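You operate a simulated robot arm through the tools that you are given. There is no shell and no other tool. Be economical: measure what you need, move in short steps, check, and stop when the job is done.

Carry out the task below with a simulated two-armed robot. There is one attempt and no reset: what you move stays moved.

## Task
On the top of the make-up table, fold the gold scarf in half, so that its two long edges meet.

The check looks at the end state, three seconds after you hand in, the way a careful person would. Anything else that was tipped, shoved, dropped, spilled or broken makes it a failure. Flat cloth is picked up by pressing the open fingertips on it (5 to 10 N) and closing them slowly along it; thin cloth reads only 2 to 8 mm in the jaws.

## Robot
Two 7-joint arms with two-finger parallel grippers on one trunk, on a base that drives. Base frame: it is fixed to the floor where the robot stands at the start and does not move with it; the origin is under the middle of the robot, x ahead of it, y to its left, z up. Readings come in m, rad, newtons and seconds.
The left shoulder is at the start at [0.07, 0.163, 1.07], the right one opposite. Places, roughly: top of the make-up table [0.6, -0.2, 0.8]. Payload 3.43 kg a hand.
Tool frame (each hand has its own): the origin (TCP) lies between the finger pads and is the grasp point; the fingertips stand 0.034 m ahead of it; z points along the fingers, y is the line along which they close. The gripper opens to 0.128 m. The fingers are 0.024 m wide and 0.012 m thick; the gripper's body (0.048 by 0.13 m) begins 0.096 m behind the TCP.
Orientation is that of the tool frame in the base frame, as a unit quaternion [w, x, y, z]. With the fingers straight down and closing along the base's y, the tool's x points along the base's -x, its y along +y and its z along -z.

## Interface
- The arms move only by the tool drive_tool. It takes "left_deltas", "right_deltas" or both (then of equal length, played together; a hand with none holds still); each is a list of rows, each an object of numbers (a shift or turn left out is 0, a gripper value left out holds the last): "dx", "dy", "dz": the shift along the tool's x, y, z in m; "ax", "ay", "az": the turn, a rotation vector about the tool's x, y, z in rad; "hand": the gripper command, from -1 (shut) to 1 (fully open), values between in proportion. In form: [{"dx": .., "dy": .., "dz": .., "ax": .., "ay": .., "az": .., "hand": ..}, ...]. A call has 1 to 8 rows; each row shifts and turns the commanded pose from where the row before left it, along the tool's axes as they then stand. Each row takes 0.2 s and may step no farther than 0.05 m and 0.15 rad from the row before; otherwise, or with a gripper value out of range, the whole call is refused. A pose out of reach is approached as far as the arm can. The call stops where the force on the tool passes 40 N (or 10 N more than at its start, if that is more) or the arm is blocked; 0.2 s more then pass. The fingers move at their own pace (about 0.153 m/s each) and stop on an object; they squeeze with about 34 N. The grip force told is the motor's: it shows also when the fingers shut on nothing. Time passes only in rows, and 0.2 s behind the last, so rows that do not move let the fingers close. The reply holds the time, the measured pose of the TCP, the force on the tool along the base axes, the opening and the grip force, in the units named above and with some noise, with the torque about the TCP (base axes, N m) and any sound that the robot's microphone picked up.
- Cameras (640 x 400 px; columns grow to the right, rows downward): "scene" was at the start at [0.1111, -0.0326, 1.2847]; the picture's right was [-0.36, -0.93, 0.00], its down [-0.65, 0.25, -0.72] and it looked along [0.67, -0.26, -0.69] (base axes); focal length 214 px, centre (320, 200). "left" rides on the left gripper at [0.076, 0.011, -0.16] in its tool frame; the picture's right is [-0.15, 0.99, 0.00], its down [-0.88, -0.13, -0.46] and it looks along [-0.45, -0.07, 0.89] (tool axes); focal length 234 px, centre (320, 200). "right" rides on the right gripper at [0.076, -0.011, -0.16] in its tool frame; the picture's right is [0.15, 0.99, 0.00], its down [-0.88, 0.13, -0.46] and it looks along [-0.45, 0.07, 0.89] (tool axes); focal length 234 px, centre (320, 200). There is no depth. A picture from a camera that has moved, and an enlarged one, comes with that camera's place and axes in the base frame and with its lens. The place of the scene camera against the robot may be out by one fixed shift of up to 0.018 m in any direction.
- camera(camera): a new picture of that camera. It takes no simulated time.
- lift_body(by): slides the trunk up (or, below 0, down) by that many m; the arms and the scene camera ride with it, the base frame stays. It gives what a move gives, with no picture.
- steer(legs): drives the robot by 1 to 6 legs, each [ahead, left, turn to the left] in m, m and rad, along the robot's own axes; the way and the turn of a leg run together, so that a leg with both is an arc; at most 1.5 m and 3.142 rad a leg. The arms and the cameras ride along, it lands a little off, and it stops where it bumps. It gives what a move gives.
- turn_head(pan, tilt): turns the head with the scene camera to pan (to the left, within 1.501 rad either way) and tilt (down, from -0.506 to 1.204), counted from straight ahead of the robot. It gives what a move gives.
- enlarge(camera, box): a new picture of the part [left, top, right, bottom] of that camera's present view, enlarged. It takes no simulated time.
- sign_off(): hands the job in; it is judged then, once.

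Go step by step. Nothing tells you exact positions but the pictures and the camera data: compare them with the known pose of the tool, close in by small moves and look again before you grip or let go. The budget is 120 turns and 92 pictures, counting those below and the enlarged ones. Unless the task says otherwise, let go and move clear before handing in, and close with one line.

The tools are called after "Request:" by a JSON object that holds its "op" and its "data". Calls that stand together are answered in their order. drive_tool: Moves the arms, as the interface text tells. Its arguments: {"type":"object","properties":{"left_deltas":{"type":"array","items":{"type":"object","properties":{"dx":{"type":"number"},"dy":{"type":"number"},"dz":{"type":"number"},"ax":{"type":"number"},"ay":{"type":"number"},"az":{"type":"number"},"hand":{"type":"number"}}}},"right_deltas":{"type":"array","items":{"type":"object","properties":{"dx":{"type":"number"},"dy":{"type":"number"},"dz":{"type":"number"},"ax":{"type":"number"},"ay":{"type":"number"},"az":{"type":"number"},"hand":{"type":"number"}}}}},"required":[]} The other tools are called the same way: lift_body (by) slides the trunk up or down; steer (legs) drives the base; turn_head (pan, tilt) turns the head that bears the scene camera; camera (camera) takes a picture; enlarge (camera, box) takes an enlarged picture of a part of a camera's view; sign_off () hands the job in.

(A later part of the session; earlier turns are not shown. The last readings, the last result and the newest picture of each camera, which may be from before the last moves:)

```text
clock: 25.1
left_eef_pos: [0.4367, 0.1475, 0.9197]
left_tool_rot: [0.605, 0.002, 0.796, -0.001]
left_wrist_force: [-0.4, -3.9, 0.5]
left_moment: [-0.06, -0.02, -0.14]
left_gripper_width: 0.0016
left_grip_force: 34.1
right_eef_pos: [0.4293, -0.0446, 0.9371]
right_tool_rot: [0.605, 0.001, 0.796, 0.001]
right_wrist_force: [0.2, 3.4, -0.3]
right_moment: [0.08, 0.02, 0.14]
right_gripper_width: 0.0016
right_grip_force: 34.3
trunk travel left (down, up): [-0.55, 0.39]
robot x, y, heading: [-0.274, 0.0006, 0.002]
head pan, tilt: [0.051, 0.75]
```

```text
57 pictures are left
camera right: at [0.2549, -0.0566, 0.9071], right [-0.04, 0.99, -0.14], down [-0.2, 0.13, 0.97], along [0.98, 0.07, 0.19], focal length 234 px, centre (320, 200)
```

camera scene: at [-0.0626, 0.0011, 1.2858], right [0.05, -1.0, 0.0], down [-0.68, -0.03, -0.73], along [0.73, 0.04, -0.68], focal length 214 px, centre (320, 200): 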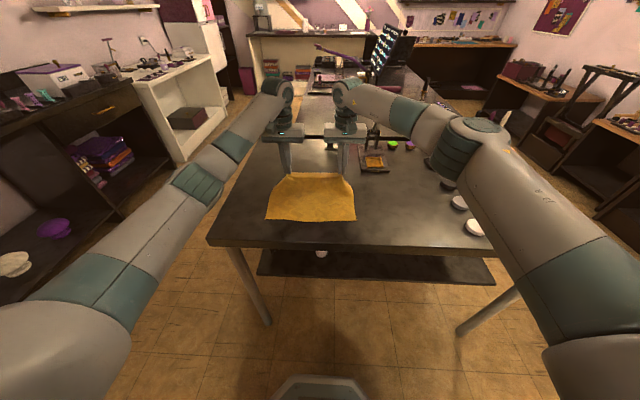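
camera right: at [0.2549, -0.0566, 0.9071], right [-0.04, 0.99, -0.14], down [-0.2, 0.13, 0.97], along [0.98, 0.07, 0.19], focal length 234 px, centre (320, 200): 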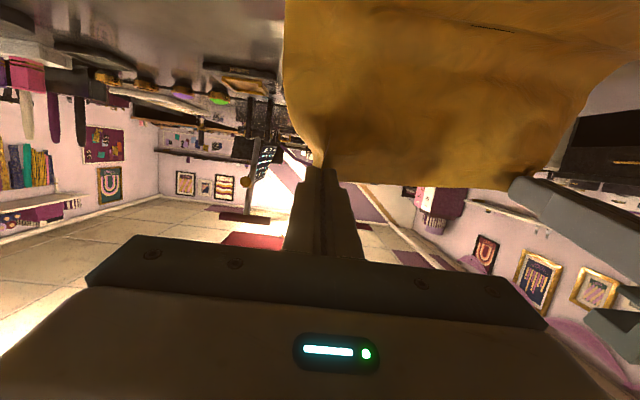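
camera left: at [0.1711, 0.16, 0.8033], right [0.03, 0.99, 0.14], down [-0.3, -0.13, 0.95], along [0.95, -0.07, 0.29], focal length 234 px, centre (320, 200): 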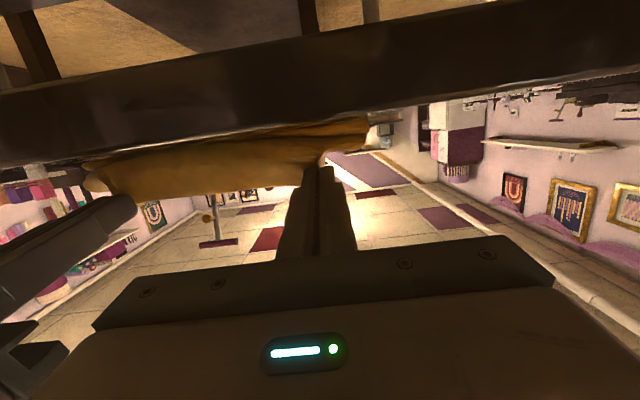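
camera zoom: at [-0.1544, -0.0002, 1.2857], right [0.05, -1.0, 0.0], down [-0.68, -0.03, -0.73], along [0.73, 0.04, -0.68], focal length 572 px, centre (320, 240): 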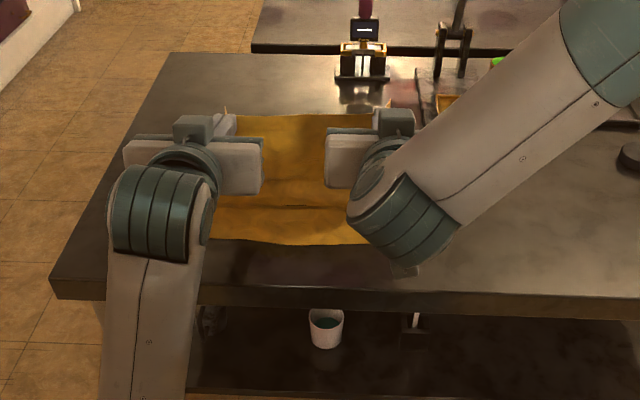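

The sheet hangs straight again, and the near edge is still at about x 0.376. I'll arc the edge over to about 8 cm height, then back the base up 5 cm so both arms stay well within reach.

Request:
{"op": "drive_tool", "data": {"left_deltas": [{"dx": 0.0014, "dz": -0.0303, "ay": -0.02}, {"dx": 0.0182, "dz": -0.0162, "ay": -0.02}, {"dx": 0.0247, "dz": -0.015, "ay": -0.02}], "right_deltas": [{"dx": 0.0149, "dz": -0.0137, "ay": -0.02}, {"dx": 0.0182, "dz": -0.0162, "ay": -0.02}, {"dx": 0.0247, "dz": -0.015, "ay": -0.02}]}}

Request:
{"op": "steer", "data": {"legs": [[-0.055, 0, 0]]}}

Request:
{"op": "enlarge", "data": {"camera": "scene", "box": [200, 110, 440, 260]}}

```text
clock: 25.9
left_eef_pos: [0.3638, 0.1491, 0.8937]
left_tool_rot: [0.63, 0.002, 0.777, -0.002]
left_wrist_force: [0.2, -4.5, -0.2]
left_moment: [-0.01, 0.0, -0.1]
left_gripper_width: 0.0015
left_grip_force: 33.9
right_eef_pos: [0.3718, -0.0449, 0.8947]
right_tool_rot: [0.629, 0.001, 0.777, 0.0]
right_wrist_force: [0.9, 3.9, 0.1]
right_moment: [0.06, 0.0, 0.16]
right_gripper_width: 0.0018
right_grip_force: 34.1
trunk travel left (down, up): [-0.55, 0.39]
robot x, y, heading: [-0.2714, 0.0013, -0.001]
head pan, tilt: [0.051, 0.75]
```

```text
clock: 26.8
left_eef_pos: [0.3095, 0.1488, 0.8949]
left_tool_rot: [0.629, 0.001, 0.777, -0.001]
left_wrist_force: [0.0, -4.2, -0.1]
left_moment: [-0.08, 0.04, -0.13]
left_gripper_width: 0.0016
left_grip_force: 34.3
right_eef_pos: [0.3175, -0.0447, 0.8962]
right_tool_rot: [0.63, 0.001, 0.777, -0.001]
right_wrist_force: [0.0, 3.4, -0.6]
right_moment: [0.04, -0.01, 0.13]
right_gripper_width: 0.0017
right_grip_force: 33.8
trunk travel left (down, up): [-0.55, 0.39]
robot x, y, heading: [-0.3228, 0.0026, 0.0]
head pan, tilt: [0.051, 0.75]
```

```text
2.67 times, centred on (320, 185) of scene
camera zoom: at [-0.211, 0.0013, 1.2861], right [0.05, -1.0, 0.0], down [-0.68, -0.03, -0.73], along [0.73, 0.04, -0.68], focal length 572 px, centre (320, 240)
```

zoom: 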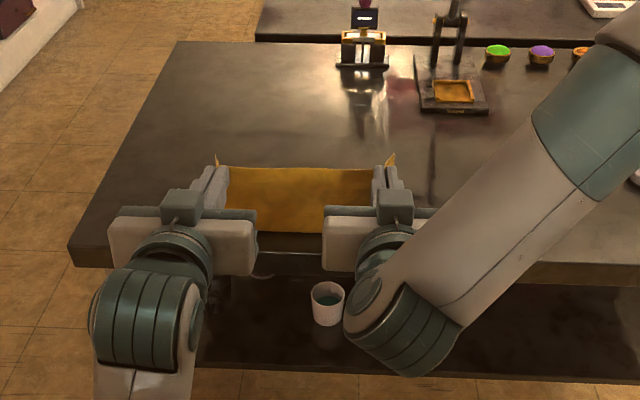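

At this height the sheet just hangs and will not lie flat in this grip. A better grip would hold the edge end-on, so I'll pull the top layer further towards me, drape its edge over the table front and re-grip it there. First I'll lower the hands.

Request:
{"op": "drive_tool", "data": {"left_deltas": [{"dx": 0.0179, "dz": 0.0038}, {"dx": 0.0179, "dz": 0.0038}, {"dx": 0.0179, "dz": 0.0038}], "right_deltas": [{"dx": 0.0179, "dz": 0.0038}, {"dx": 0.0179, "dz": 0.0038}, {"dx": 0.0179, "dz": 0.0038}]}}

Request:
{"op": "steer", "data": {"legs": [[-0.06, 0, 0]]}}

Request:
{"op": "enlarge", "data": {"camera": "scene", "box": [220, 120, 420, 250]}}

```text
clock: 27.6
left_eef_pos: [0.3092, 0.1489, 0.8381]
left_tool_rot: [0.628, 0.001, 0.778, -0.001]
left_wrist_force: [0.2, -4.3, -0.7]
left_moment: [-0.04, -0.02, -0.09]
left_gripper_width: 0.0018
left_grip_force: 33.9
right_eef_pos: [0.3191, -0.0452, 0.841]
right_tool_rot: [0.629, 0.001, 0.778, 0.0]
right_wrist_force: [0.2, 3.7, -0.6]
right_moment: [0.03, -0.01, 0.1]
right_gripper_width: 0.0017
right_grip_force: 33.9
trunk travel left (down, up): [-0.55, 0.39]
robot x, y, heading: [-0.3244, 0.0031, -0.001]
head pan, tilt: [0.051, 0.75]
```

```text
clock: 28.6
left_eef_pos: [0.2491, 0.1481, 0.84]
left_tool_rot: [0.63, 0.002, 0.777, -0.002]
left_wrist_force: [-0.6, -4.4, 1.2]
left_moment: [-0.05, 0.01, -0.13]
left_gripper_width: 0.0015
left_grip_force: 34.1
right_eef_pos: [0.259, -0.0452, 0.8417]
right_tool_rot: [0.629, 0.001, 0.777, -0.001]
right_wrist_force: [0.5, 4.2, 0.8]
right_moment: [0.03, 0.03, 0.11]
right_gripper_width: 0.0018
right_grip_force: 34.1
trunk travel left (down, up): [-0.55, 0.39]
robot x, y, heading: [-0.3837, 0.0015, -0.003]
head pan, tilt: [0.051, 0.75]
```

```text
3.08 times, centred on (320, 185) of scene
camera zoom: at [-0.2704, 0.0014, 1.2861], right [0.05, -1.0, 0.0], down [-0.68, -0.03, -0.73], along [0.73, 0.03, -0.68], focal length 660 px, centre (320, 246)
```

zoom: 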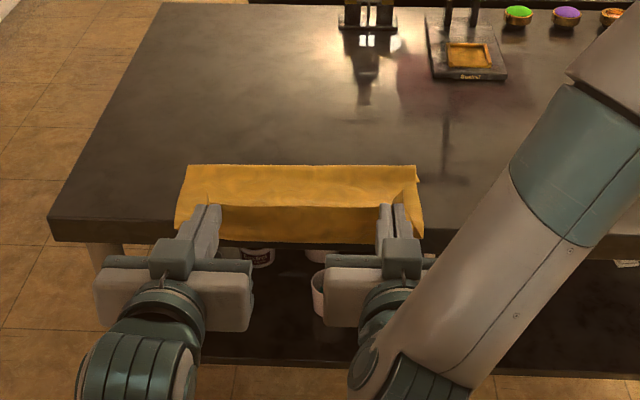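

The top layer now runs out past the table's front edge, with the fold line at about x 0.41. I'll lower the edge to table level just in front of the table, then release and withdraw.

Request:
{"op": "drive_tool", "data": {"left_deltas": [{"dx": 0.0098, "dz": 0.0021}, {"dx": 0.0098, "dz": 0.0021}, {"dx": 0.0098, "dz": 0.0021}, {"hand": -0.7}, {}, {"dz": -0.01}, {"dz": -0.025}, {"dz": -0.04}], "right_deltas": [{"dx": 0.0108, "dz": -0.0029}, {"dx": 0.0098, "dz": 0.0021}, {"dx": 0.0098, "dz": 0.0021}, {"hand": -0.7}, {}, {"dz": -0.01}, {"dz": -0.025}, {"dz": -0.04}]}}

Request:
{"op": "enlarge", "data": {"camera": "scene", "box": [220, 120, 420, 250]}}

Request:
{"op": "camera", "data": {"camera": "left"}}

Request:
{"op": "camera", "data": {"camera": "right"}}

```text
clock: 30.4
left_eef_pos: [0.1748, 0.1496, 0.8238]
left_tool_rot: [0.629, 0.002, 0.777, -0.002]
left_wrist_force: [0.3, -0.3, -0.1]
left_moment: [0.03, 0.01, 0.0]
left_gripper_width: 0.0193
left_grip_force: 0.1
right_eef_pos: [0.1786, -0.0443, 0.8287]
right_tool_rot: [0.63, 0.001, 0.777, -0.001]
right_wrist_force: [-0.1, -0.1, 0.0]
right_moment: [-0.02, 0.02, -0.04]
right_gripper_width: 0.0192
right_grip_force: 0.1
trunk travel left (down, up): [-0.55, 0.39]
robot x, y, heading: [-0.3842, 0.0009, -0.004]
head pan, tilt: [0.051, 0.75]
```

```text
3.08 times, centred on (320, 185) of scene
camera zoom: at [-0.2705, 0.0018, 1.2861], right [0.05, -1.0, 0.0], down [-0.68, -0.03, -0.73], along [0.73, 0.03, -0.68], focal length 660 px, centre (320, 246)
```

zoom: 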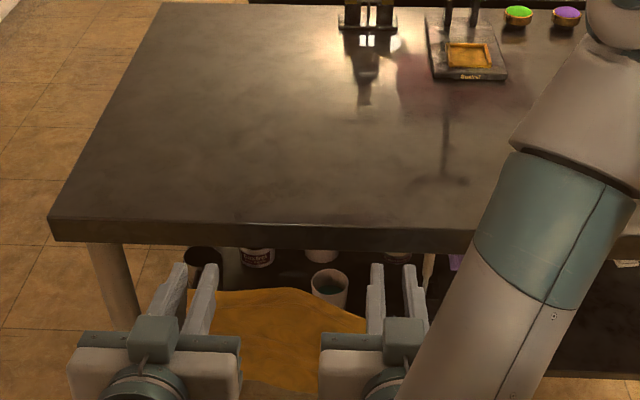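

```text
53 pictures are left
camera left: at [0.0021, 0.1604, 0.7833], right [0.03, 0.99, 0.14], down [-0.26, -0.13, 0.96], along [0.96, -0.07, 0.26], focal length 234 px, centre (320, 200)
```

left: 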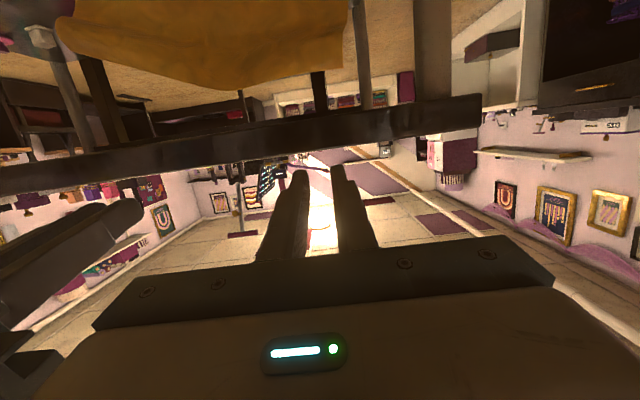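

```text
52 pictures are left
camera right: at [0.0066, -0.0567, 0.7866], right [-0.03, 0.99, -0.14], down [-0.26, 0.13, 0.96], along [0.96, 0.06, 0.26], focal length 234 px, centre (320, 200)
```

right: 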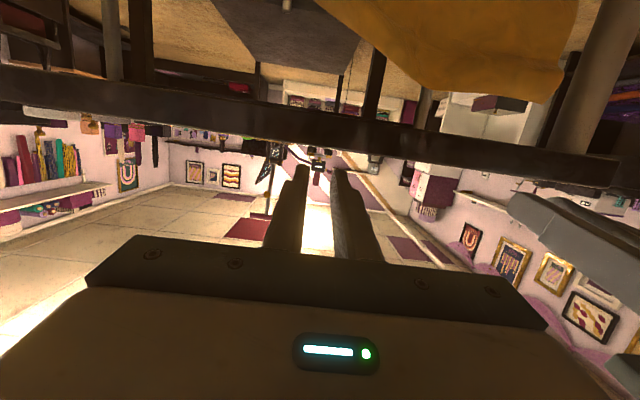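

The scarf slid off the front of the table and is falling below. I'll look down to find where it lands, then pick it up and lay it back on the table.

Request:
{"op": "turn_head", "data": {"pan": 0.05, "tilt": 1.15}}

Request:
{"op": "camera", "data": {"camera": "scene"}}

Request:
{"op": "camera", "data": {"camera": "left"}}

```text
clock: 31.3
left_eef_pos: [0.1779, 0.1493, 0.8238]
left_tool_rot: [0.629, 0.002, 0.778, -0.002]
left_wrist_force: [0.5, 0.3, -0.4]
left_moment: [0.01, 0.02, -0.01]
left_gripper_width: 0.0193
left_grip_force: 0.0
right_eef_pos: [0.1809, -0.0454, 0.8269]
right_tool_rot: [0.629, 0.001, 0.778, -0.001]
right_wrist_force: [0.8, -0.9, 0.4]
right_moment: [0.0, 0.01, 0.0]
right_gripper_width: 0.0192
right_grip_force: 0.1
trunk travel left (down, up): [-0.55, 0.39]
robot x, y, heading: [-0.3833, 0.0005, -0.001]
head pan, tilt: [0.051, 1.15]
```

```text
51 pictures are left
camera scene: at [-0.2919, 0.0003, 1.2571], right [0.05, -1.0, 0.0], down [-0.91, -0.04, -0.41], along [0.41, 0.02, -0.91], focal length 214 px, centre (320, 200)
```

scene: 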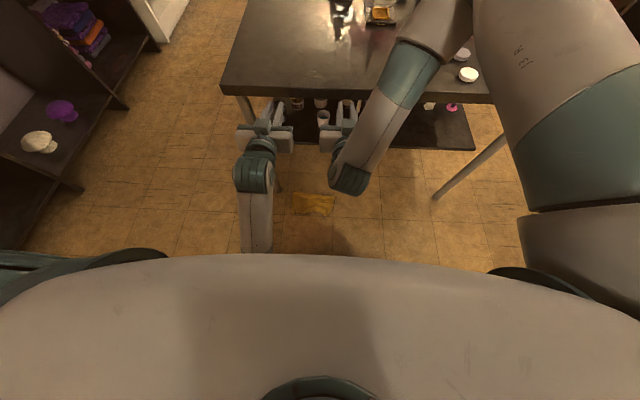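

```text
50 pictures are left
camera left: at [0.0036, 0.1603, 0.7827], right [0.03, 0.99, 0.14], down [-0.26, -0.13, 0.96], along [0.96, -0.07, 0.25], focal length 234 px, centre (320, 200)
```

left: 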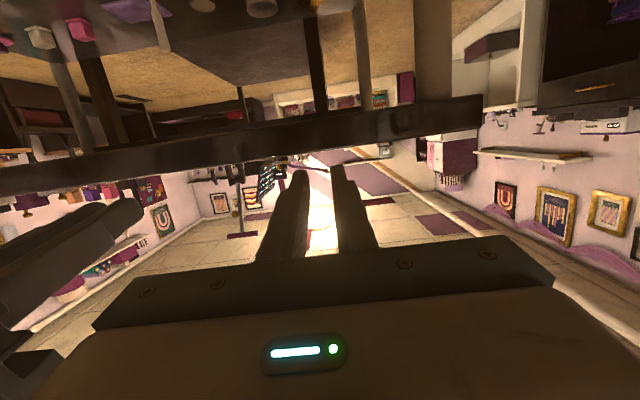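

The scarf is on the floor at about x 0.25, y 0.07 and looks folded already. I'll zoom in on it.

Request:
{"op": "enlarge", "data": {"camera": "scene", "box": [270, 165, 360, 225]}}

```text
6.67 times, centred on (315, 195) of scene
camera zoom: at [-0.2919, 0.0003, 1.2571], right [0.05, -1.0, 0.0], down [-0.91, -0.04, -0.41], along [0.41, 0.02, -0.91], focal length 1430 px, centre (353, 233)
```

zoom: 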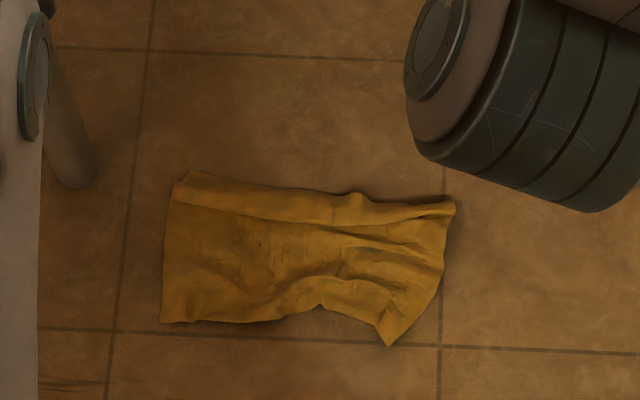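

The scarf is rumpled on the floor in front of the table. I'll back away from the table, turn the hands to point down, then lower the trunk to fetch it.

Request:
{"op": "steer", "data": {"legs": [[-0.3, 0, 0]]}}

Request:
{"op": "drive_tool", "data": {"left_deltas": [{"ay": 0.14}, {"ay": 0.14}, {"ay": 0.14}, {"ay": 0.14}, {"ay": 0.14}, {"ay": 0.14}, {"ay": 0.14}, {"ay": 0.14}], "right_deltas": [{"ay": 0.14}, {"ay": 0.14}, {"ay": 0.14}, {"ay": 0.14}, {"ay": 0.14}, {"ay": 0.14}, {"ay": 0.14}, {"ay": 0.14}]}}

Request:
{"op": "drive_tool", "data": {"left_deltas": [{"ay": 0.12}, {"ay": 0.12}], "right_deltas": [{"ay": 0.12}, {"ay": 0.12}]}}

Request:
{"op": "turn_head", "data": {"pan": 0.0, "tilt": 0.9}}

Request:
{"op": "camera", "data": {"camera": "scene"}}

```text
clock: 33.3
left_eef_pos: [-0.1157, 0.1495, 0.8235]
left_tool_rot: [0.629, 0.005, 0.777, -0.004]
left_wrist_force: [0.4, -0.1, -0.5]
left_moment: [-0.01, 0.01, 0.01]
left_gripper_width: 0.0191
left_grip_force: 0.0
right_eef_pos: [-0.1127, -0.0461, 0.827]
right_tool_rot: [0.629, 0.004, 0.777, -0.003]
right_wrist_force: [-0.1, 0.0, 0.2]
right_moment: [-0.02, -0.01, -0.03]
right_gripper_width: 0.0194
right_grip_force: 0.0
trunk travel left (down, up): [-0.55, 0.39]
robot x, y, heading: [-0.6758, 0.0008, -0.005]
head pan, tilt: [0.051, 1.15]
```

```text
clock: 34.5
left_eef_pos: [-0.1048, 0.2333, 0.8046]
left_tool_rot: [0.323, -0.003, 0.941, 0.098]
left_wrist_force: [-0.8, -0.5, 0.0]
left_moment: [0.01, 0.01, -0.04]
left_gripper_width: 0.0193
left_grip_force: 0.1
left hand out of reach, approached as far as the arm can: row 5, 6
right_eef_pos: [-0.1118, -0.0467, 0.827]
right_tool_rot: [0.324, 0.004, 0.946, -0.001]
right_wrist_force: [-0.8, 0.0, -0.9]
right_moment: [0.02, -0.03, 0.01]
right_gripper_width: 0.0193
right_grip_force: 0.0
trunk travel left (down, up): [-0.55, 0.39]
robot x, y, heading: [-0.6786, 0.0036, -0.009]
head pan, tilt: [0.051, 1.15]
stopped in row 6 (left hand): the arm was blocked; the commanded pose is now the measured one
```

```text
clock: 35.1
left_eef_pos: [-0.1031, 0.3127, 0.801]
left_tool_rot: [0.242, -0.029, 0.954, 0.176]
left_wrist_force: [-0.2, -0.9, -0.1]
left_moment: [0.01, -0.04, 0.02]
left_gripper_width: 0.0194
left_grip_force: 0.1
left hand out of reach, approached as far as the arm can: row 2
right_eef_pos: [-0.112, -0.0467, 0.8264]
right_tool_rot: [0.246, 0.003, 0.969, -0.002]
right_wrist_force: [0.1, -0.7, -0.7]
right_moment: [0.02, 0.02, 0.05]
right_gripper_width: 0.0191
right_grip_force: 0.0
trunk travel left (down, up): [-0.55, 0.39]
robot x, y, heading: [-0.6812, 0.0053, -0.004]
head pan, tilt: [0.051, 1.15]
stopped in row 2 (left hand): the arm was blocked; the commanded pose is now the measured one
```

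```text
clock: 35.8
left_eef_pos: [-0.1043, 0.3115, 0.8015]
left_tool_rot: [0.243, -0.028, 0.954, 0.176]
left_wrist_force: [-0.5, -0.6, -0.5]
left_moment: [-0.01, 0.0, -0.04]
left_gripper_width: 0.0191
left_grip_force: 0.1
right_eef_pos: [-0.1125, -0.0447, 0.8277]
right_tool_rot: [0.247, 0.004, 0.969, -0.001]
right_wrist_force: [0.0, -0.4, 0.4]
right_moment: [0.02, -0.02, -0.02]
right_gripper_width: 0.0191
right_grip_force: 0.2
trunk travel left (down, up): [-0.55, 0.39]
robot x, y, heading: [-0.6794, -0.0037, -0.011]
head pan, tilt: [0.0, 0.901]
```

```text
48 pictures are left
camera scene: at [-0.5682, -0.0016, 1.2739], right [-0.01, -1.0, 0.0], down [-0.78, 0.01, -0.62], along [0.62, 0.0, -0.78], focal length 214 px, centre (320, 200)
```

scene: 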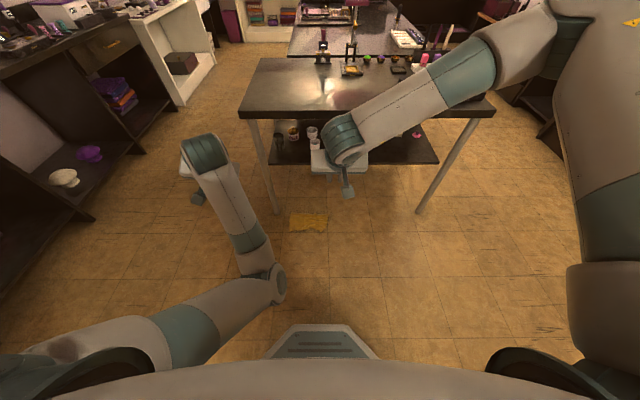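

The left arm is folded into an awkward elbow-low posture. I'll raise that hand up and outward while turning it to point straight down, and finish straightening the right.

Request:
{"op": "drive_tool", "data": {"left_deltas": [{"dx": -0.018, "dy": 0.02, "dz": -0.035, "ax": 0.071, "ay": 0.098, "az": 0.011}, {"dx": -0.018, "dy": 0.02, "dz": -0.035, "ax": 0.071, "ay": 0.098, "az": 0.011}, {"dx": -0.018, "dy": 0.02, "dz": -0.035, "ax": 0.071, "ay": 0.098, "az": 0.011}, {"dx": -0.018, "dy": 0.02, "dz": -0.035, "ax": 0.071, "ay": 0.098, "az": 0.011}, {"dx": -0.018, "dy": 0.02, "dz": -0.035, "ax": 0.071, "ay": 0.098, "az": 0.011}], "right_deltas": [{"ay": 0.1, "dz": -0.01}, {"ay": 0.1, "dz": -0.01}, {"ay": 0.1, "dz": -0.01}, {"ay": 0.1, "dz": -0.01}, {"ay": 0.1, "dz": -0.01}]}}

Request:
{"op": "camera", "data": {"camera": "scene"}}

```text
clock: 37.0
left_eef_pos: [-0.0439, 0.4086, 0.9875]
left_tool_rot: [0.001, -0.001, 1.0, 0.001]
left_wrist_force: [0.5, 0.5, 0.4]
left_moment: [-0.03, 0.0, 0.01]
left_gripper_width: 0.0191
left_grip_force: 0.1
left hand out of reach, approached as far as the arm can: row 1, 2, 3
right_eef_pos: [-0.1269, -0.0461, 0.8756]
right_tool_rot: [-0.003, 0.005, 1.0, -0.001]
right_wrist_force: [0.3, -0.1, 0.5]
right_moment: [-0.02, -0.01, -0.01]
right_gripper_width: 0.0194
right_grip_force: 0.1
trunk travel left (down, up): [-0.55, 0.39]
robot x, y, heading: [-0.6767, 0.002, -0.007]
head pan, tilt: [0.0, 0.901]
```

```text
47 pictures are left
camera scene: at [-0.5687, -0.0012, 1.2738], right [-0.01, -1.0, 0.0], down [-0.78, 0.01, -0.62], along [0.62, -0.01, -0.78], focal length 214 px, centre (320, 200)
```

scene: 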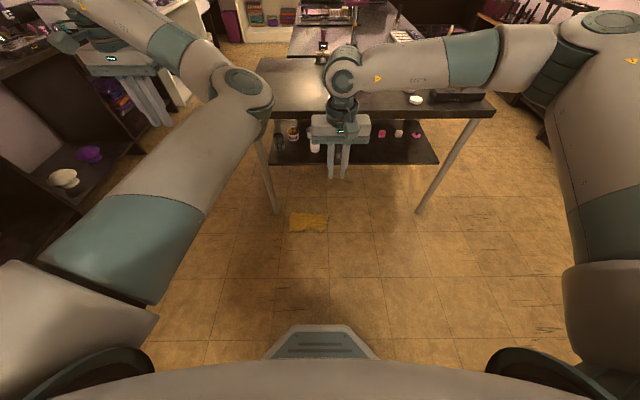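

The left arm is now elbow-high with its hand pointing down. The elbows look clear of the table, so I'll lower the trunk and look at the scarf from the hands.

Request:
{"op": "lift_body", "data": {"by": -0.5}}

Request:
{"op": "drive_tool", "data": {"left_deltas": [{"dy": -0.045, "hand": 0.0}, {"dy": -0.045}, {"dy": -0.045}, {"dy": -0.045}, {"dy": -0.03}], "right_deltas": [{"hand": 0.0}, {}, {}, {}, {}]}}

Request:
{"op": "camera", "data": {"camera": "scene"}}

Request:
{"op": "camera", "data": {"camera": "right"}}

```text
refused: -0.5 is not a number from -0.4 to 0.4
```

```text
clock: 38.2
left_eef_pos: [0.0085, 0.3198, 0.9907]
left_tool_rot: [0.002, -0.002, 1.0, 0.002]
left_wrist_force: [0.2, -0.5, -0.2]
left_moment: [-0.01, -0.04, 0.01]
left_gripper_width: 0.0639
left_grip_force: 0.1
left hand out of reach, approached as far as the arm can: row 2, 3, 4, 5
right_eef_pos: [-0.128, -0.047, 0.8734]
right_tool_rot: [-0.002, 0.005, 1.0, -0.001]
right_wrist_force: [0.9, 0.3, -0.1]
right_moment: [-0.02, 0.01, -0.02]
right_gripper_width: 0.0637
right_grip_force: 0.1
trunk travel left (down, up): [-0.55, 0.39]
robot x, y, heading: [-0.6753, 0.0001, -0.009]
head pan, tilt: [0.0, 0.901]
```

```text
46 pictures are left
camera scene: at [-0.5681, -0.0016, 1.2739], right [-0.01, -1.0, 0.0], down [-0.78, 0.01, -0.62], along [0.62, 0.0, -0.78], focal length 214 px, centre (320, 200)
```

scene: 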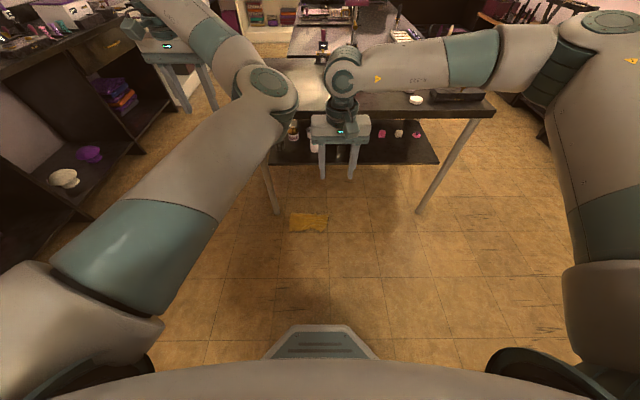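

```text
45 pictures are left
camera right: at [-0.2035, -0.0581, 1.0336], right [-0.14, 0.99, 0.0], down [0.88, 0.12, 0.45], along [0.45, 0.06, -0.89], focal length 234 px, centre (320, 200)
```

right: 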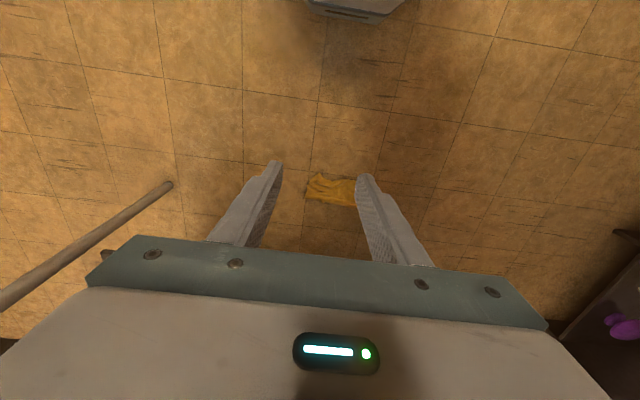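

The left arm's elbow is turned inward and blocks it from coming to the middle. I'll stretch that arm out to the front-left so its elbow can swing over, then bring it back.

Request:
{"op": "drive_tool", "data": {"left_deltas": [{"dx": -0.03, "dy": 0.04}, {"dx": -0.03, "dy": 0.04}, {"dx": -0.03, "dy": 0.04}, {"dx": -0.02, "dy": 0.045}, {"dx": 0.0, "dy": 0.05}, {"dx": 0.02, "dy": 0.04}]}}

Request:
{"op": "drive_tool", "data": {"left_deltas": [{"dx": 0.04, "dy": 0.0}, {"dx": 0.045, "dy": -0.02}, {"dx": 0.045, "dy": -0.02}, {"dx": 0.045, "dy": -0.02}, {"dx": 0.04, "dy": -0.03}, {"dx": 0.03, "dy": -0.04}, {"dx": 0.01, "dy": -0.045}, {"dy": -0.045}]}}

Request:
{"op": "camera", "data": {"camera": "scene"}}

```text
clock: 39.6
left_eef_pos: [0.0758, 0.5581, 0.9839]
left_tool_rot: [0.002, -0.002, 1.0, 0.001]
left_wrist_force: [-1.1, 0.7, 0.6]
left_moment: [-0.04, -0.03, -0.01]
left_gripper_width: 0.0643
left_grip_force: 0.0
left hand out of reach, approached as far as the arm can: row 4, 5
right_eef_pos: [-0.1284, -0.0442, 0.876]
right_tool_rot: [-0.001, 0.004, 1.0, -0.002]
right_wrist_force: [-0.5, 1.0, 0.1]
right_moment: [-0.06, -0.03, 0.0]
right_gripper_width: 0.064
right_grip_force: 0.1
trunk travel left (down, up): [-0.55, 0.39]
robot x, y, heading: [-0.6799, 0.002, -0.01]
head pan, tilt: [0.0, 0.901]
```

```text
clock: 41.4
left_eef_pos: [-0.1689, 0.3962, 0.9872]
left_tool_rot: [0.003, -0.002, 1.0, 0.0]
left_wrist_force: [-0.2, 1.1, -0.7]
left_moment: [-0.03, 0.01, 0.0]
left_gripper_width: 0.0639
left_grip_force: 0.0
left hand out of reach, approached as far as the arm can: row 7, 8
right_eef_pos: [-0.1263, -0.0464, 0.8737]
right_tool_rot: [-0.001, 0.004, 1.0, -0.001]
right_wrist_force: [-0.4, 0.2, 0.9]
right_moment: [-0.02, -0.01, 0.01]
right_gripper_width: 0.064
right_grip_force: 0.0
trunk travel left (down, up): [-0.55, 0.39]
robot x, y, heading: [-0.6799, 0.0043, -0.002]
head pan, tilt: [0.0, 0.901]
```

```text
44 pictures are left
camera scene: at [-0.568, -0.0013, 1.2739], right [-0.01, -1.0, 0.0], down [-0.78, 0.01, -0.62], along [0.62, 0.0, -0.78], focal length 214 px, centre (320, 200)
```

scene: 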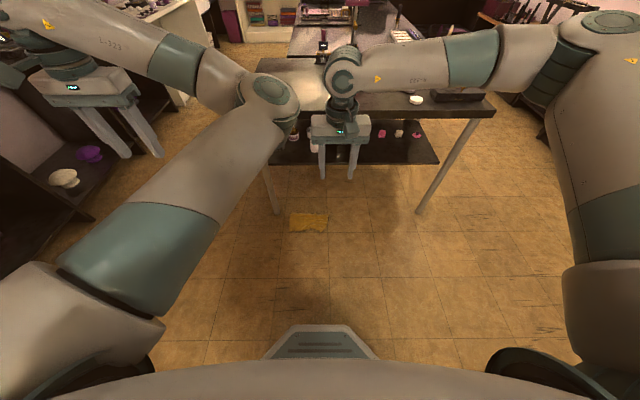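

The left elbow is still inward. The next grip needs both hands turned 90 degrees so the fingers close along x, so I'll make that turn now, with cameras outward, and see whether it frees the arm.

Request:
{"op": "drive_tool", "data": {"left_deltas": [{"az": 0.15}, {"az": 0.15}, {"az": 0.15}, {"az": 0.15}, {"az": 0.15}, {"az": 0.15}, {"az": 0.15}, {"az": 0.15}], "right_deltas": [{"az": -0.15}, {"az": -0.15}, {"az": -0.15}, {"az": -0.15}, {"az": -0.15}, {"az": -0.15}, {"az": -0.15}, {"az": -0.15}]}}

Request:
{"op": "drive_tool", "data": {"left_deltas": [{"az": 0.1236}, {"az": 0.1236}, {"az": 0.1236}, {"dy": 0.0, "dx": -0.03}, {"dx": -0.03}, {"dx": -0.03}], "right_deltas": [{"az": -0.1236}, {"az": -0.1236}, {"az": -0.1236}, {}, {}, {}]}}

Request:
{"op": "camera", "data": {"camera": "scene"}}

```text
clock: 43.2
left_eef_pos: [-0.1682, 0.396, 0.9858]
left_tool_rot: [0.002, 0.564, 0.826, 0.001]
left_wrist_force: [-0.8, -0.1, 0.0]
left_moment: [0.01, -0.02, -0.01]
left_gripper_width: 0.0638
left_grip_force: 0.1
right_eef_pos: [-0.1266, -0.0454, 0.8742]
right_tool_rot: [-0.001, -0.562, 0.827, 0.0]
right_wrist_force: [0.2, -0.2, -0.1]
right_moment: [-0.02, 0.02, 0.01]
right_gripper_width: 0.0638
right_grip_force: 0.2
trunk travel left (down, up): [-0.55, 0.39]
robot x, y, heading: [-0.6803, 0.0026, -0.013]
head pan, tilt: [0.0, 0.901]
```

```text
clock: 44.6
left_eef_pos: [-0.0935, 0.381, 0.9869]
left_tool_rot: [0.0, 0.705, 0.709, 0.002]
left_wrist_force: [-0.3, -0.6, 0.7]
left_moment: [0.01, -0.01, 0.0]
left_gripper_width: 0.0642
left_grip_force: 0.1
left hand out of reach, approached as far as the arm can: row 3, 4, 5, 6
right_eef_pos: [-0.1284, -0.0461, 0.8747]
right_tool_rot: [0.0, -0.61, 0.792, 0.001]
right_wrist_force: [-0.2, -0.7, -0.3]
right_moment: [-0.03, 0.01, 0.01]
right_gripper_width: 0.0643
right_grip_force: 0.0
right hand out of reach, approached as far as the arm can: row 2, 3
trunk travel left (down, up): [-0.55, 0.39]
robot x, y, heading: [-0.6759, 0.0039, -0.007]
head pan, tilt: [0.0, 0.901]
```

```text
43 pictures are left
camera scene: at [-0.568, -0.0017, 1.2739], right [-0.01, -1.0, 0.0], down [-0.78, 0.01, -0.62], along [0.62, 0.0, -0.78], focal length 214 px, centre (320, 200)
```

scene: 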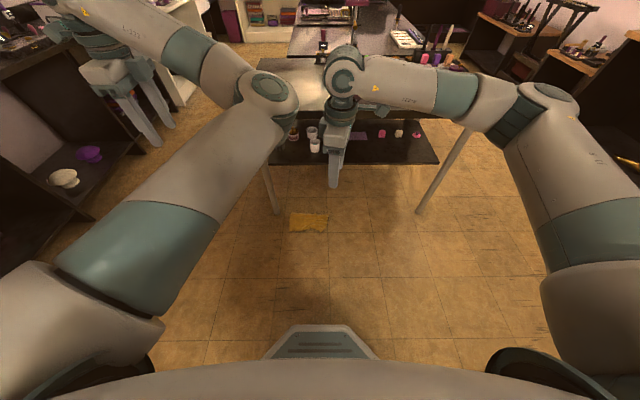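

The right hand turns to about 75 degrees and the left to 90, which is good enough for a ridge pinch. Now I'll lower the trunk.

Request:
{"op": "lift_body", "data": {"by": -0.4}}

Request:
{"op": "lift_body", "data": {"by": -0.14}}

Request:
{"op": "turn_head", "data": {"pan": 0.0, "tilt": 0.7}}

Request:
{"op": "camera", "data": {"camera": "scene"}}

```text
clock: 48.5
left_eef_pos: [-0.0928, 0.3806, 0.5889]
left_tool_rot: [0.0, 0.705, 0.709, 0.003]
left_wrist_force: [-0.2, 0.0, -0.7]
left_moment: [-0.02, -0.01, 0.01]
left_gripper_width: 0.0642
left_grip_force: 0.1
right_eef_pos: [-0.1271, -0.0455, 0.4764]
right_tool_rot: [-0.001, -0.61, 0.792, 0.0]
right_wrist_force: [0.1, 0.3, -0.2]
right_moment: [0.0, 0.02, -0.01]
right_gripper_width: 0.0639
right_grip_force: 0.2
trunk travel left (down, up): [-0.15, 0.79]
robot x, y, heading: [-0.6758, -0.0008, -0.009]
head pan, tilt: [0.0, 0.901]
```

```text
clock: 50.1
left_eef_pos: [-0.0942, 0.3801, 0.4482]
left_tool_rot: [0.0, 0.705, 0.709, 0.002]
left_wrist_force: [-1.0, 0.6, 0.2]
left_moment: [0.04, 0.03, -0.01]
left_gripper_width: 0.0639
left_grip_force: 0.2
right_eef_pos: [-0.1274, -0.0458, 0.3358]
right_tool_rot: [-0.001, -0.61, 0.793, 0.0]
right_wrist_force: [-0.9, 0.6, -1.0]
right_moment: [0.01, -0.01, 0.03]
right_gripper_width: 0.0642
right_grip_force: 0.1
trunk travel left (down, up): [-0.01, 0.93]
robot x, y, heading: [-0.6792, 0.0054, -0.006]
head pan, tilt: [0.0, 0.901]
```

```text
clock: 50.9
left_eef_pos: [-0.0937, 0.3815, 0.4487]
left_tool_rot: [0.0, 0.706, 0.708, 0.003]
left_wrist_force: [0.5, 0.6, -0.5]
left_moment: [0.04, -0.04, -0.03]
left_gripper_width: 0.0641
left_grip_force: 0.1
right_eef_pos: [-0.1274, -0.0461, 0.3361]
right_tool_rot: [-0.001, -0.61, 0.792, 0.0]
right_wrist_force: [0.7, 0.5, -0.3]
right_moment: [-0.01, 0.0, -0.01]
right_gripper_width: 0.064
right_grip_force: 0.1
trunk travel left (down, up): [-0.01, 0.93]
robot x, y, heading: [-0.679, 0.0026, -0.005]
head pan, tilt: [0.0, 0.7]
```

```text
42 pictures are left
camera scene: at [-0.559, -0.0016, 0.75], right [-0.01, -1.0, 0.0], down [-0.64, 0.0, -0.76], along [0.76, -0.01, -0.64], focal length 214 px, centre (320, 200)
```

scene: 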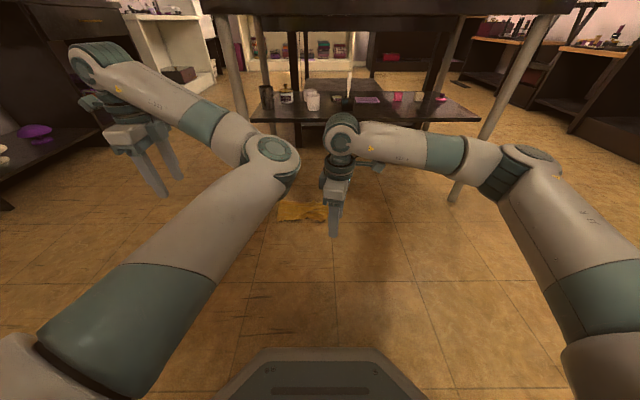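

The right hand is nearly above the scarf. I'll test whether the left hand can come inward when it is lower.

Request:
{"op": "drive_tool", "data": {"left_deltas": [{"dz": 0.045}, {"dz": 0.045}, {"dz": 0.045}, {"dz": 0.045, "dx": -0.02}, {"dx": -0.045}, {"dx": -0.045}, {"dx": -0.045}, {"dx": -0.045}]}}

Request:
{"op": "camera", "data": {"camera": "scene"}}

```text
clock: 52.7
left_eef_pos: [-0.0071, 0.285, 0.2276]
left_tool_rot: [0.001, 0.704, 0.71, 0.004]
left_wrist_force: [0.1, -0.1, 0.3]
left_moment: [-0.01, 0.04, 0.0]
left_gripper_width: 0.064
left_grip_force: 0.2
left hand out of reach, approached as far as the arm can: row 4, 5, 6, 7, 8
right_eef_pos: [-0.1268, -0.0459, 0.3361]
right_tool_rot: [-0.001, -0.611, 0.792, -0.001]
right_wrist_force: [0.5, 1.4, -0.9]
right_moment: [-0.01, 0.01, -0.04]
right_gripper_width: 0.0641
right_grip_force: 0.1
trunk travel left (down, up): [-0.01, 0.93]
robot x, y, heading: [-0.6827, 0.0025, -0.004]
head pan, tilt: [0.0, 0.7]
```

```text
41 pictures are left
camera scene: at [-0.559, -0.0016, 0.7501], right [-0.01, -1.0, 0.0], down [-0.64, 0.0, -0.76], along [0.76, -0.01, -0.64], focal length 214 px, centre (320, 200)
```

scene: 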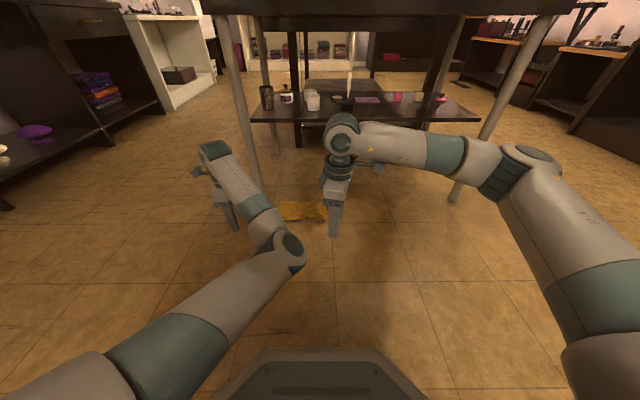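

The left elbow has dropped inward. I'll raise the hand outward while turning its fingers to point right, which should force the forearm round to the outside.

Request:
{"op": "drive_tool", "data": {"left_deltas": [{"dz": -0.04, "dx": 0.02}, {"dz": -0.04, "dx": 0.02}, {"dz": -0.04, "dx": 0.02}, {"dz": -0.03, "dx": 0.02, "ay": -0.1}, {"dz": -0.02, "ay": -0.15}, {"ay": -0.15}, {"ay": -0.15}, {"ay": -0.15}]}}

Request:
{"op": "drive_tool", "data": {"left_deltas": [{"ay": -0.15}, {"ay": -0.15}, {"ay": -0.15}, {"ay": -0.15}, {"ay": -0.15}]}}

Request:
{"op": "camera", "data": {"camera": "scene"}}

```text
clock: 54.5
left_eef_pos: [-0.0065, 0.3619, 0.3993]
left_tool_rot: [0.244, 0.664, 0.665, -0.24]
left_wrist_force: [0.8, -1.0, -0.2]
left_moment: [0.03, -0.03, -0.02]
left_gripper_width: 0.0641
left_grip_force: 0.1
right_eef_pos: [-0.1277, -0.0455, 0.3352]
right_tool_rot: [-0.001, -0.61, 0.792, -0.001]
right_wrist_force: [-0.2, -0.7, -0.4]
right_moment: [-0.01, 0.01, 0.01]
right_gripper_width: 0.0639
right_grip_force: 0.0
trunk travel left (down, up): [-0.01, 0.93]
robot x, y, heading: [-0.6795, 0.0023, -0.005]
head pan, tilt: [0.0, 0.7]
```

```text
clock: 55.7
left_eef_pos: [-0.0145, 0.3532, 0.3976]
left_tool_rot: [0.442, 0.553, 0.558, -0.432]
left_wrist_force: [0.8, 1.4, 0.1]
left_moment: [0.0, -0.01, 0.01]
left_gripper_width: 0.0637
left_grip_force: 0.1
left hand out of reach, approached as far as the arm can: row 5
right_eef_pos: [-0.1262, -0.0464, 0.3359]
right_tool_rot: [-0.002, -0.609, 0.793, 0.0]
right_wrist_force: [-0.3, 1.2, -0.1]
right_moment: [-0.04, 0.0, 0.04]
right_gripper_width: 0.0641
right_grip_force: 0.0
trunk travel left (down, up): [-0.01, 0.93]
robot x, y, heading: [-0.6744, 0.0035, -0.006]
head pan, tilt: [0.0, 0.7]
```

```text
40 pictures are left
camera scene: at [-0.5589, -0.0016, 0.7501], right [-0.01, -1.0, 0.0], down [-0.64, 0.0, -0.76], along [0.76, -0.01, -0.64], focal length 214 px, centre (320, 200)
```

scene: 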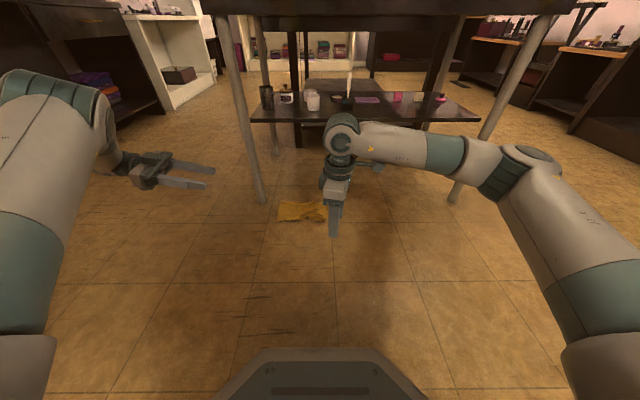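

The left elbow is now on the outside. I'll turn the fingers back down and bring the hand inward over the scarf's left side.

Request:
{"op": "drive_tool", "data": {"left_deltas": [{"ay": 0.15}, {"ay": 0.15}, {"ay": 0.15}, {"ay": 0.15}, {"ay": 0.15}, {"ay": 0.15}, {"ay": 0.15}, {"ay": 0.15}]}}

Request:
{"op": "drive_tool", "data": {"left_deltas": [{"ay": 0.15}, {"dx": -0.04}, {"dx": -0.04}, {"dx": -0.04}, {"dx": -0.04}]}}

Request:
{"op": "camera", "data": {"camera": "scene"}}

```text
clock: 57.5
left_eef_pos: [-0.0132, 0.3549, 0.3977]
left_tool_rot: [0.05, 0.7, 0.712, -0.044]
left_wrist_force: [-0.6, 0.2, 0.3]
left_moment: [-0.03, -0.03, 0.0]
left_gripper_width: 0.064
left_grip_force: 0.1
right_eef_pos: [-0.1258, -0.046, 0.3351]
right_tool_rot: [-0.001, -0.609, 0.793, 0.001]
right_wrist_force: [-1.0, 1.1, 1.5]
right_moment: [0.0, 0.02, -0.04]
right_gripper_width: 0.064
right_grip_force: 0.1
trunk travel left (down, up): [-0.01, 0.93]
robot x, y, heading: [-0.6828, 0.0028, -0.007]
head pan, tilt: [0.0, 0.7]
```

```text
clock: 58.7
left_eef_pos: [0.0586, 0.2589, 0.3898]
left_tool_rot: [-0.004, 0.701, 0.713, 0.008]
left_wrist_force: [-0.1, 0.0, 0.3]
left_moment: [0.01, 0.02, -0.02]
left_gripper_width: 0.064
left_grip_force: 0.2
left hand out of reach, approached as far as the arm can: row 2, 3, 4, 5
right_eef_pos: [-0.1273, -0.0459, 0.335]
right_tool_rot: [0.0, -0.61, 0.792, 0.0]
right_wrist_force: [-0.3, -0.7, 0.0]
right_moment: [0.02, 0.01, 0.02]
right_gripper_width: 0.064
right_grip_force: 0.1
trunk travel left (down, up): [-0.01, 0.93]
robot x, y, heading: [-0.6786, 0.0008, -0.006]
head pan, tilt: [0.0, 0.7]
```

```text
39 pictures are left
camera scene: at [-0.559, -0.0016, 0.7501], right [-0.01, -1.0, 0.0], down [-0.64, 0.0, -0.76], along [0.76, -0.01, -0.64], focal length 214 px, centre (320, 200)
```

scene: 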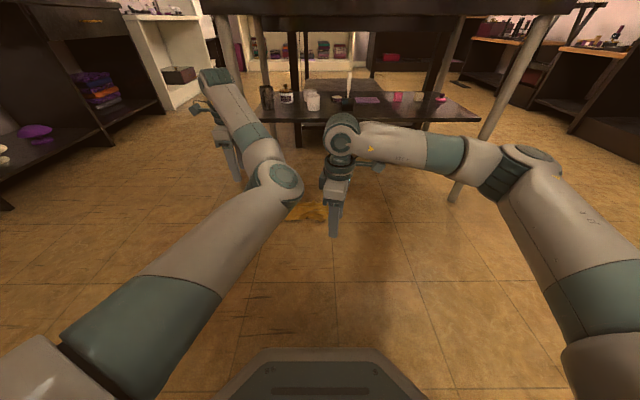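

The outward camera yaw makes the elbow fall back in. I'll repeat the swing, but spin the hand to zero yaw while it is horizontal so the elbow stays out.

Request:
{"op": "drive_tool", "data": {"left_deltas": [{"dx": 0.045}, {"dx": 0.045}, {"ay": -0.15}, {"ay": -0.15}, {"ay": -0.15}, {"ay": -0.15}, {"ay": -0.15}, {"ay": -0.15}]}}

Request:
{"op": "drive_tool", "data": {"left_deltas": [{"ay": -0.15}, {"ay": -0.15}, {"ay": -0.15}, {"az": -0.15}, {"az": -0.15}, {"az": -0.15}, {"az": -0.15}, {"az": -0.15}]}}

Request:
{"op": "drive_tool", "data": {"left_deltas": [{"az": -0.15}, {"az": -0.15}, {"az": -0.15}, {"az": -0.15}, {"az": -0.15}, {"az": -0.07}]}}

```text
clock: 60.5
left_eef_pos: [0.0585, 0.3476, 0.3895]
left_tool_rot: [0.308, 0.635, 0.643, -0.298]
left_wrist_force: [0.0, -0.3, 0.0]
left_moment: [0.03, -0.01, -0.02]
left_gripper_width: 0.064
left_grip_force: 0.0
right_eef_pos: [-0.1278, -0.0463, 0.3356]
right_tool_rot: [-0.002, -0.61, 0.792, 0.0]
right_wrist_force: [0.3, -0.8, 0.2]
right_moment: [-0.02, 0.0, 0.03]
right_gripper_width: 0.0638
right_grip_force: 0.1
trunk travel left (down, up): [-0.01, 0.93]
robot x, y, heading: [-0.6792, -0.0001, -0.01]
head pan, tilt: [0.0, 0.7]
```

```text
clock: 62.3
left_eef_pos: [0.0617, 0.3412, 0.3881]
left_tool_rot: [0.255, 0.307, 0.725, -0.561]
left_wrist_force: [0.2, 0.3, 0.2]
left_moment: [0.03, 0.0, -0.03]
left_gripper_width: 0.0637
left_grip_force: 0.0
left hand out of reach, approached as far as the arm can: row 3
right_eef_pos: [-0.1277, -0.0449, 0.3349]
right_tool_rot: [-0.001, -0.61, 0.792, 0.0]
right_wrist_force: [-0.5, -0.1, -0.1]
right_moment: [0.05, -0.02, 0.0]
right_gripper_width: 0.064
right_grip_force: 0.1
trunk travel left (down, up): [-0.01, 0.93]
robot x, y, heading: [-0.6807, 0.0038, -0.008]
head pan, tilt: [0.0, 0.7]
```

```text
clock: 63.7
left_eef_pos: [0.0611, 0.3407, 0.3868]
left_tool_rot: [0.011, -0.007, 0.788, -0.616]
left_wrist_force: [0.3, -0.2, 0.5]
left_moment: [-0.01, 0.02, -0.02]
left_gripper_width: 0.0638
left_grip_force: 0.0
right_eef_pos: [-0.1285, -0.0447, 0.3342]
right_tool_rot: [-0.001, -0.61, 0.792, 0.0]
right_wrist_force: [-0.6, -0.4, 0.2]
right_moment: [0.01, 0.01, -0.02]
right_gripper_width: 0.0642
right_grip_force: 0.1
trunk travel left (down, up): [-0.01, 0.93]
robot x, y, heading: [-0.6795, 0.0006, -0.005]
head pan, tilt: [0.0, 0.7]
```

The spin worked. Now I'll swing the fingers back down and bring the hand inward.

Request:
{"op": "drive_tool", "data": {"left_deltas": [{"ax": -0.148}, {"ax": -0.148}, {"ax": -0.148}, {"ax": -0.148}, {"ax": -0.148}, {"ax": -0.148}, {"ax": -0.148}, {"ax": -0.148}]}}

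Request:
{"op": "drive_tool", "data": {"left_deltas": [{"ax": -0.143}, {"dy": -0.04, "dx": 0.02}, {"dy": -0.04, "dx": 0.04}, {"dy": -0.04, "dx": 0.04}, {"dy": -0.04, "dx": 0.04}]}}

Request:
{"op": "camera", "data": {"camera": "scene"}}

```text
clock: 65.5
left_eef_pos: [0.0603, 0.3417, 0.3876]
left_tool_rot: [0.005, -0.007, 0.997, -0.073]
left_wrist_force: [0.5, -0.6, -0.4]
left_moment: [0.01, -0.03, -0.02]
left_gripper_width: 0.0639
left_grip_force: 0.1
right_eef_pos: [-0.1281, -0.0464, 0.335]
right_tool_rot: [-0.001, -0.61, 0.792, 0.0]
right_wrist_force: [0.1, -1.0, 0.2]
right_moment: [0.0, 0.01, 0.01]
right_gripper_width: 0.064
right_grip_force: 0.0
trunk travel left (down, up): [-0.01, 0.93]
robot x, y, heading: [-0.6802, 0.0035, -0.007]
head pan, tilt: [0.0, 0.7]
```

```text
refused: row 3 steps farther than a row can; nothing moved
```

```text
38 pictures are left
camera scene: at [-0.559, -0.0015, 0.7501], right [-0.01, -1.0, 0.0], down [-0.64, 0.0, -0.76], along [0.76, -0.01, -0.64], focal length 214 px, centre (320, 200)
```

scene: 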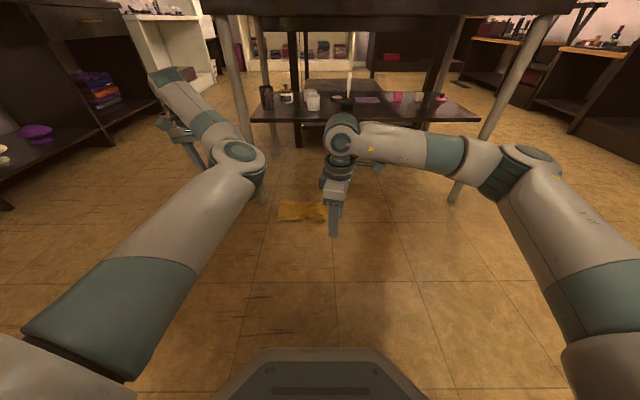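

It flipped again when the arm was stretched this far. I'll repeat the swing with the hand pulled in close, as at the start, where the elbow naturally sits outside.

Request:
{"op": "drive_tool", "data": {"left_deltas": [{"ax": 0.148}, {"ax": 0.148}, {"ax": 0.148}, {"ax": 0.148}, {"ax": 0.148}, {"ax": 0.148}, {"ax": 0.148}, {"ax": 0.148}]}}

Request:
{"op": "drive_tool", "data": {"left_deltas": [{"dx": 0.045}, {"dx": 0.045}, {"dx": 0.045}, {"dx": 0.045}, {"dx": 0.045}, {"dx": 0.03}]}}

Request:
{"op": "drive_tool", "data": {"left_deltas": [{"ax": -0.148}, {"ax": -0.148}, {"ax": -0.148}, {"ax": -0.148}, {"ax": -0.148}, {"ax": -0.148}, {"ax": -0.148}, {"ax": -0.148}]}}

Request:
{"op": "camera", "data": {"camera": "scene"}}

```text
clock: 67.3
left_eef_pos: [0.0602, 0.3405, 0.3878]
left_tool_rot: [0.012, -0.006, 0.787, -0.617]
left_wrist_force: [0.4, -0.5, 0.1]
left_moment: [0.03, -0.01, -0.01]
left_gripper_width: 0.0645
left_grip_force: 0.0
right_eef_pos: [-0.1282, -0.0455, 0.3345]
right_tool_rot: [-0.001, -0.611, 0.792, 0.0]
right_wrist_force: [-0.1, -0.3, -0.2]
right_moment: [0.01, 0.0, 0.03]
right_gripper_width: 0.0641
right_grip_force: 0.0
trunk travel left (down, up): [-0.01, 0.93]
robot x, y, heading: [-0.6786, 0.0041, -0.012]
head pan, tilt: [0.0, 0.7]
```

```text
clock: 68.7
left_eef_pos: [-0.1943, 0.3374, 0.3864]
left_tool_rot: [0.007, -0.004, 0.787, -0.617]
left_wrist_force: [-0.2, -0.1, 0.0]
left_moment: [-0.01, 0.01, 0.0]
left_gripper_width: 0.064
left_grip_force: 0.1
right_eef_pos: [-0.1271, -0.0458, 0.3343]
right_tool_rot: [-0.001, -0.61, 0.792, 0.0]
right_wrist_force: [-0.6, -0.4, -0.8]
right_moment: [0.0, 0.03, -0.02]
right_gripper_width: 0.064
right_grip_force: 0.0
trunk travel left (down, up): [-0.01, 0.93]
robot x, y, heading: [-0.6773, 0.0006, -0.009]
head pan, tilt: [0.0, 0.7]
```

```text
clock: 70.7
left_eef_pos: [-0.2095, 0.349, 0.3547]
left_tool_rot: [-0.033, -0.028, 0.996, -0.079]
left_wrist_force: [0.3, -0.2, 0.7]
left_moment: [-0.02, 0.01, 0.01]
left_gripper_width: 0.0641
left_grip_force: 0.2
right_eef_pos: [-0.128, -0.0464, 0.3358]
right_tool_rot: [-0.001, -0.61, 0.793, 0.0]
right_wrist_force: [-0.3, -0.5, -0.7]
right_moment: [-0.01, 0.01, 0.01]
right_gripper_width: 0.064
right_grip_force: 0.2
trunk travel left (down, up): [-0.01, 0.93]
robot x, y, heading: [-0.6782, 0.0024, -0.009]
head pan, tilt: [0.0, 0.7]
stopped in row 8 (left hand): the arm was blocked; the commanded pose is now the measured one
```

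```text
37 pictures are left
camera scene: at [-0.5589, -0.0016, 0.7501], right [-0.01, -1.0, 0.0], down [-0.64, 0.0, -0.76], along [0.76, -0.01, -0.64], focal length 214 px, centre (320, 200)
```

scene: 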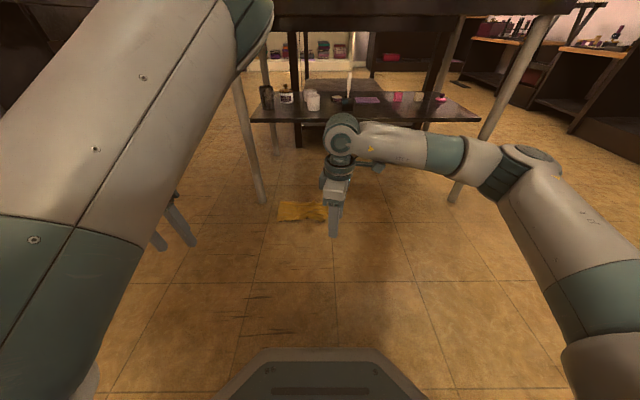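

The left elbow now points up, which should work. I'll straighten the last bit of tilt and move the hand forward and inward to test its reach.

Request:
{"op": "drive_tool", "data": {"left_deltas": [{"dx": -0.04, "ax": -0.04, "ay": -0.017, "az": 0.014}, {"dx": -0.04, "ax": -0.04, "ay": -0.017, "az": 0.014}, {"dx": -0.04, "ax": -0.04, "ay": -0.017, "az": 0.014}, {"dx": -0.03, "dy": -0.03, "ax": -0.04, "ay": -0.017, "az": 0.014}, {"dy": -0.045}, {"dy": -0.045}, {"dy": -0.045}]}}

Request:
{"op": "camera", "data": {"camera": "scene"}}

```text
clock: 72.3
left_eef_pos: [-0.0312, 0.2579, 0.3424]
left_tool_rot: [-0.007, -0.013, 1.0, -0.007]
left_wrist_force: [0.1, -0.9, 0.1]
left_moment: [-0.02, 0.01, -0.01]
left_gripper_width: 0.064
left_grip_force: 0.0
left hand out of reach, approached as far as the arm can: row 6, 7
right_eef_pos: [-0.1268, -0.0448, 0.3353]
right_tool_rot: [-0.002, -0.61, 0.792, 0.0]
right_wrist_force: [-0.8, 0.3, 0.3]
right_moment: [0.01, 0.01, -0.01]
right_gripper_width: 0.064
right_grip_force: 0.0
trunk travel left (down, up): [-0.01, 0.93]
robot x, y, heading: [-0.6773, 0.0034, -0.009]
head pan, tilt: [0.0, 0.7]
```

```text
36 pictures are left
camera scene: at [-0.5588, -0.0016, 0.7501], right [-0.01, -1.0, 0.0], down [-0.64, 0.0, -0.76], along [0.76, -0.01, -0.64], focal length 214 px, centre (320, 200)
```

scene: 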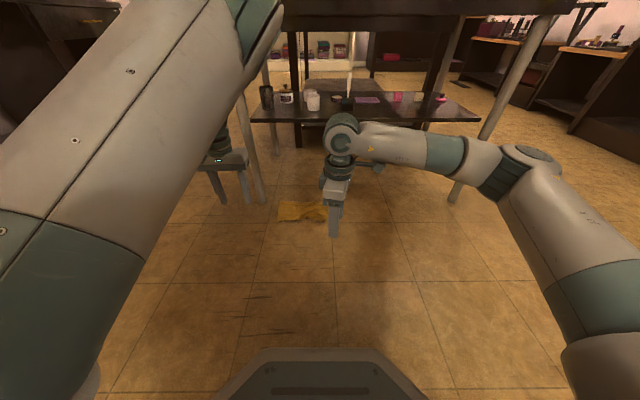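

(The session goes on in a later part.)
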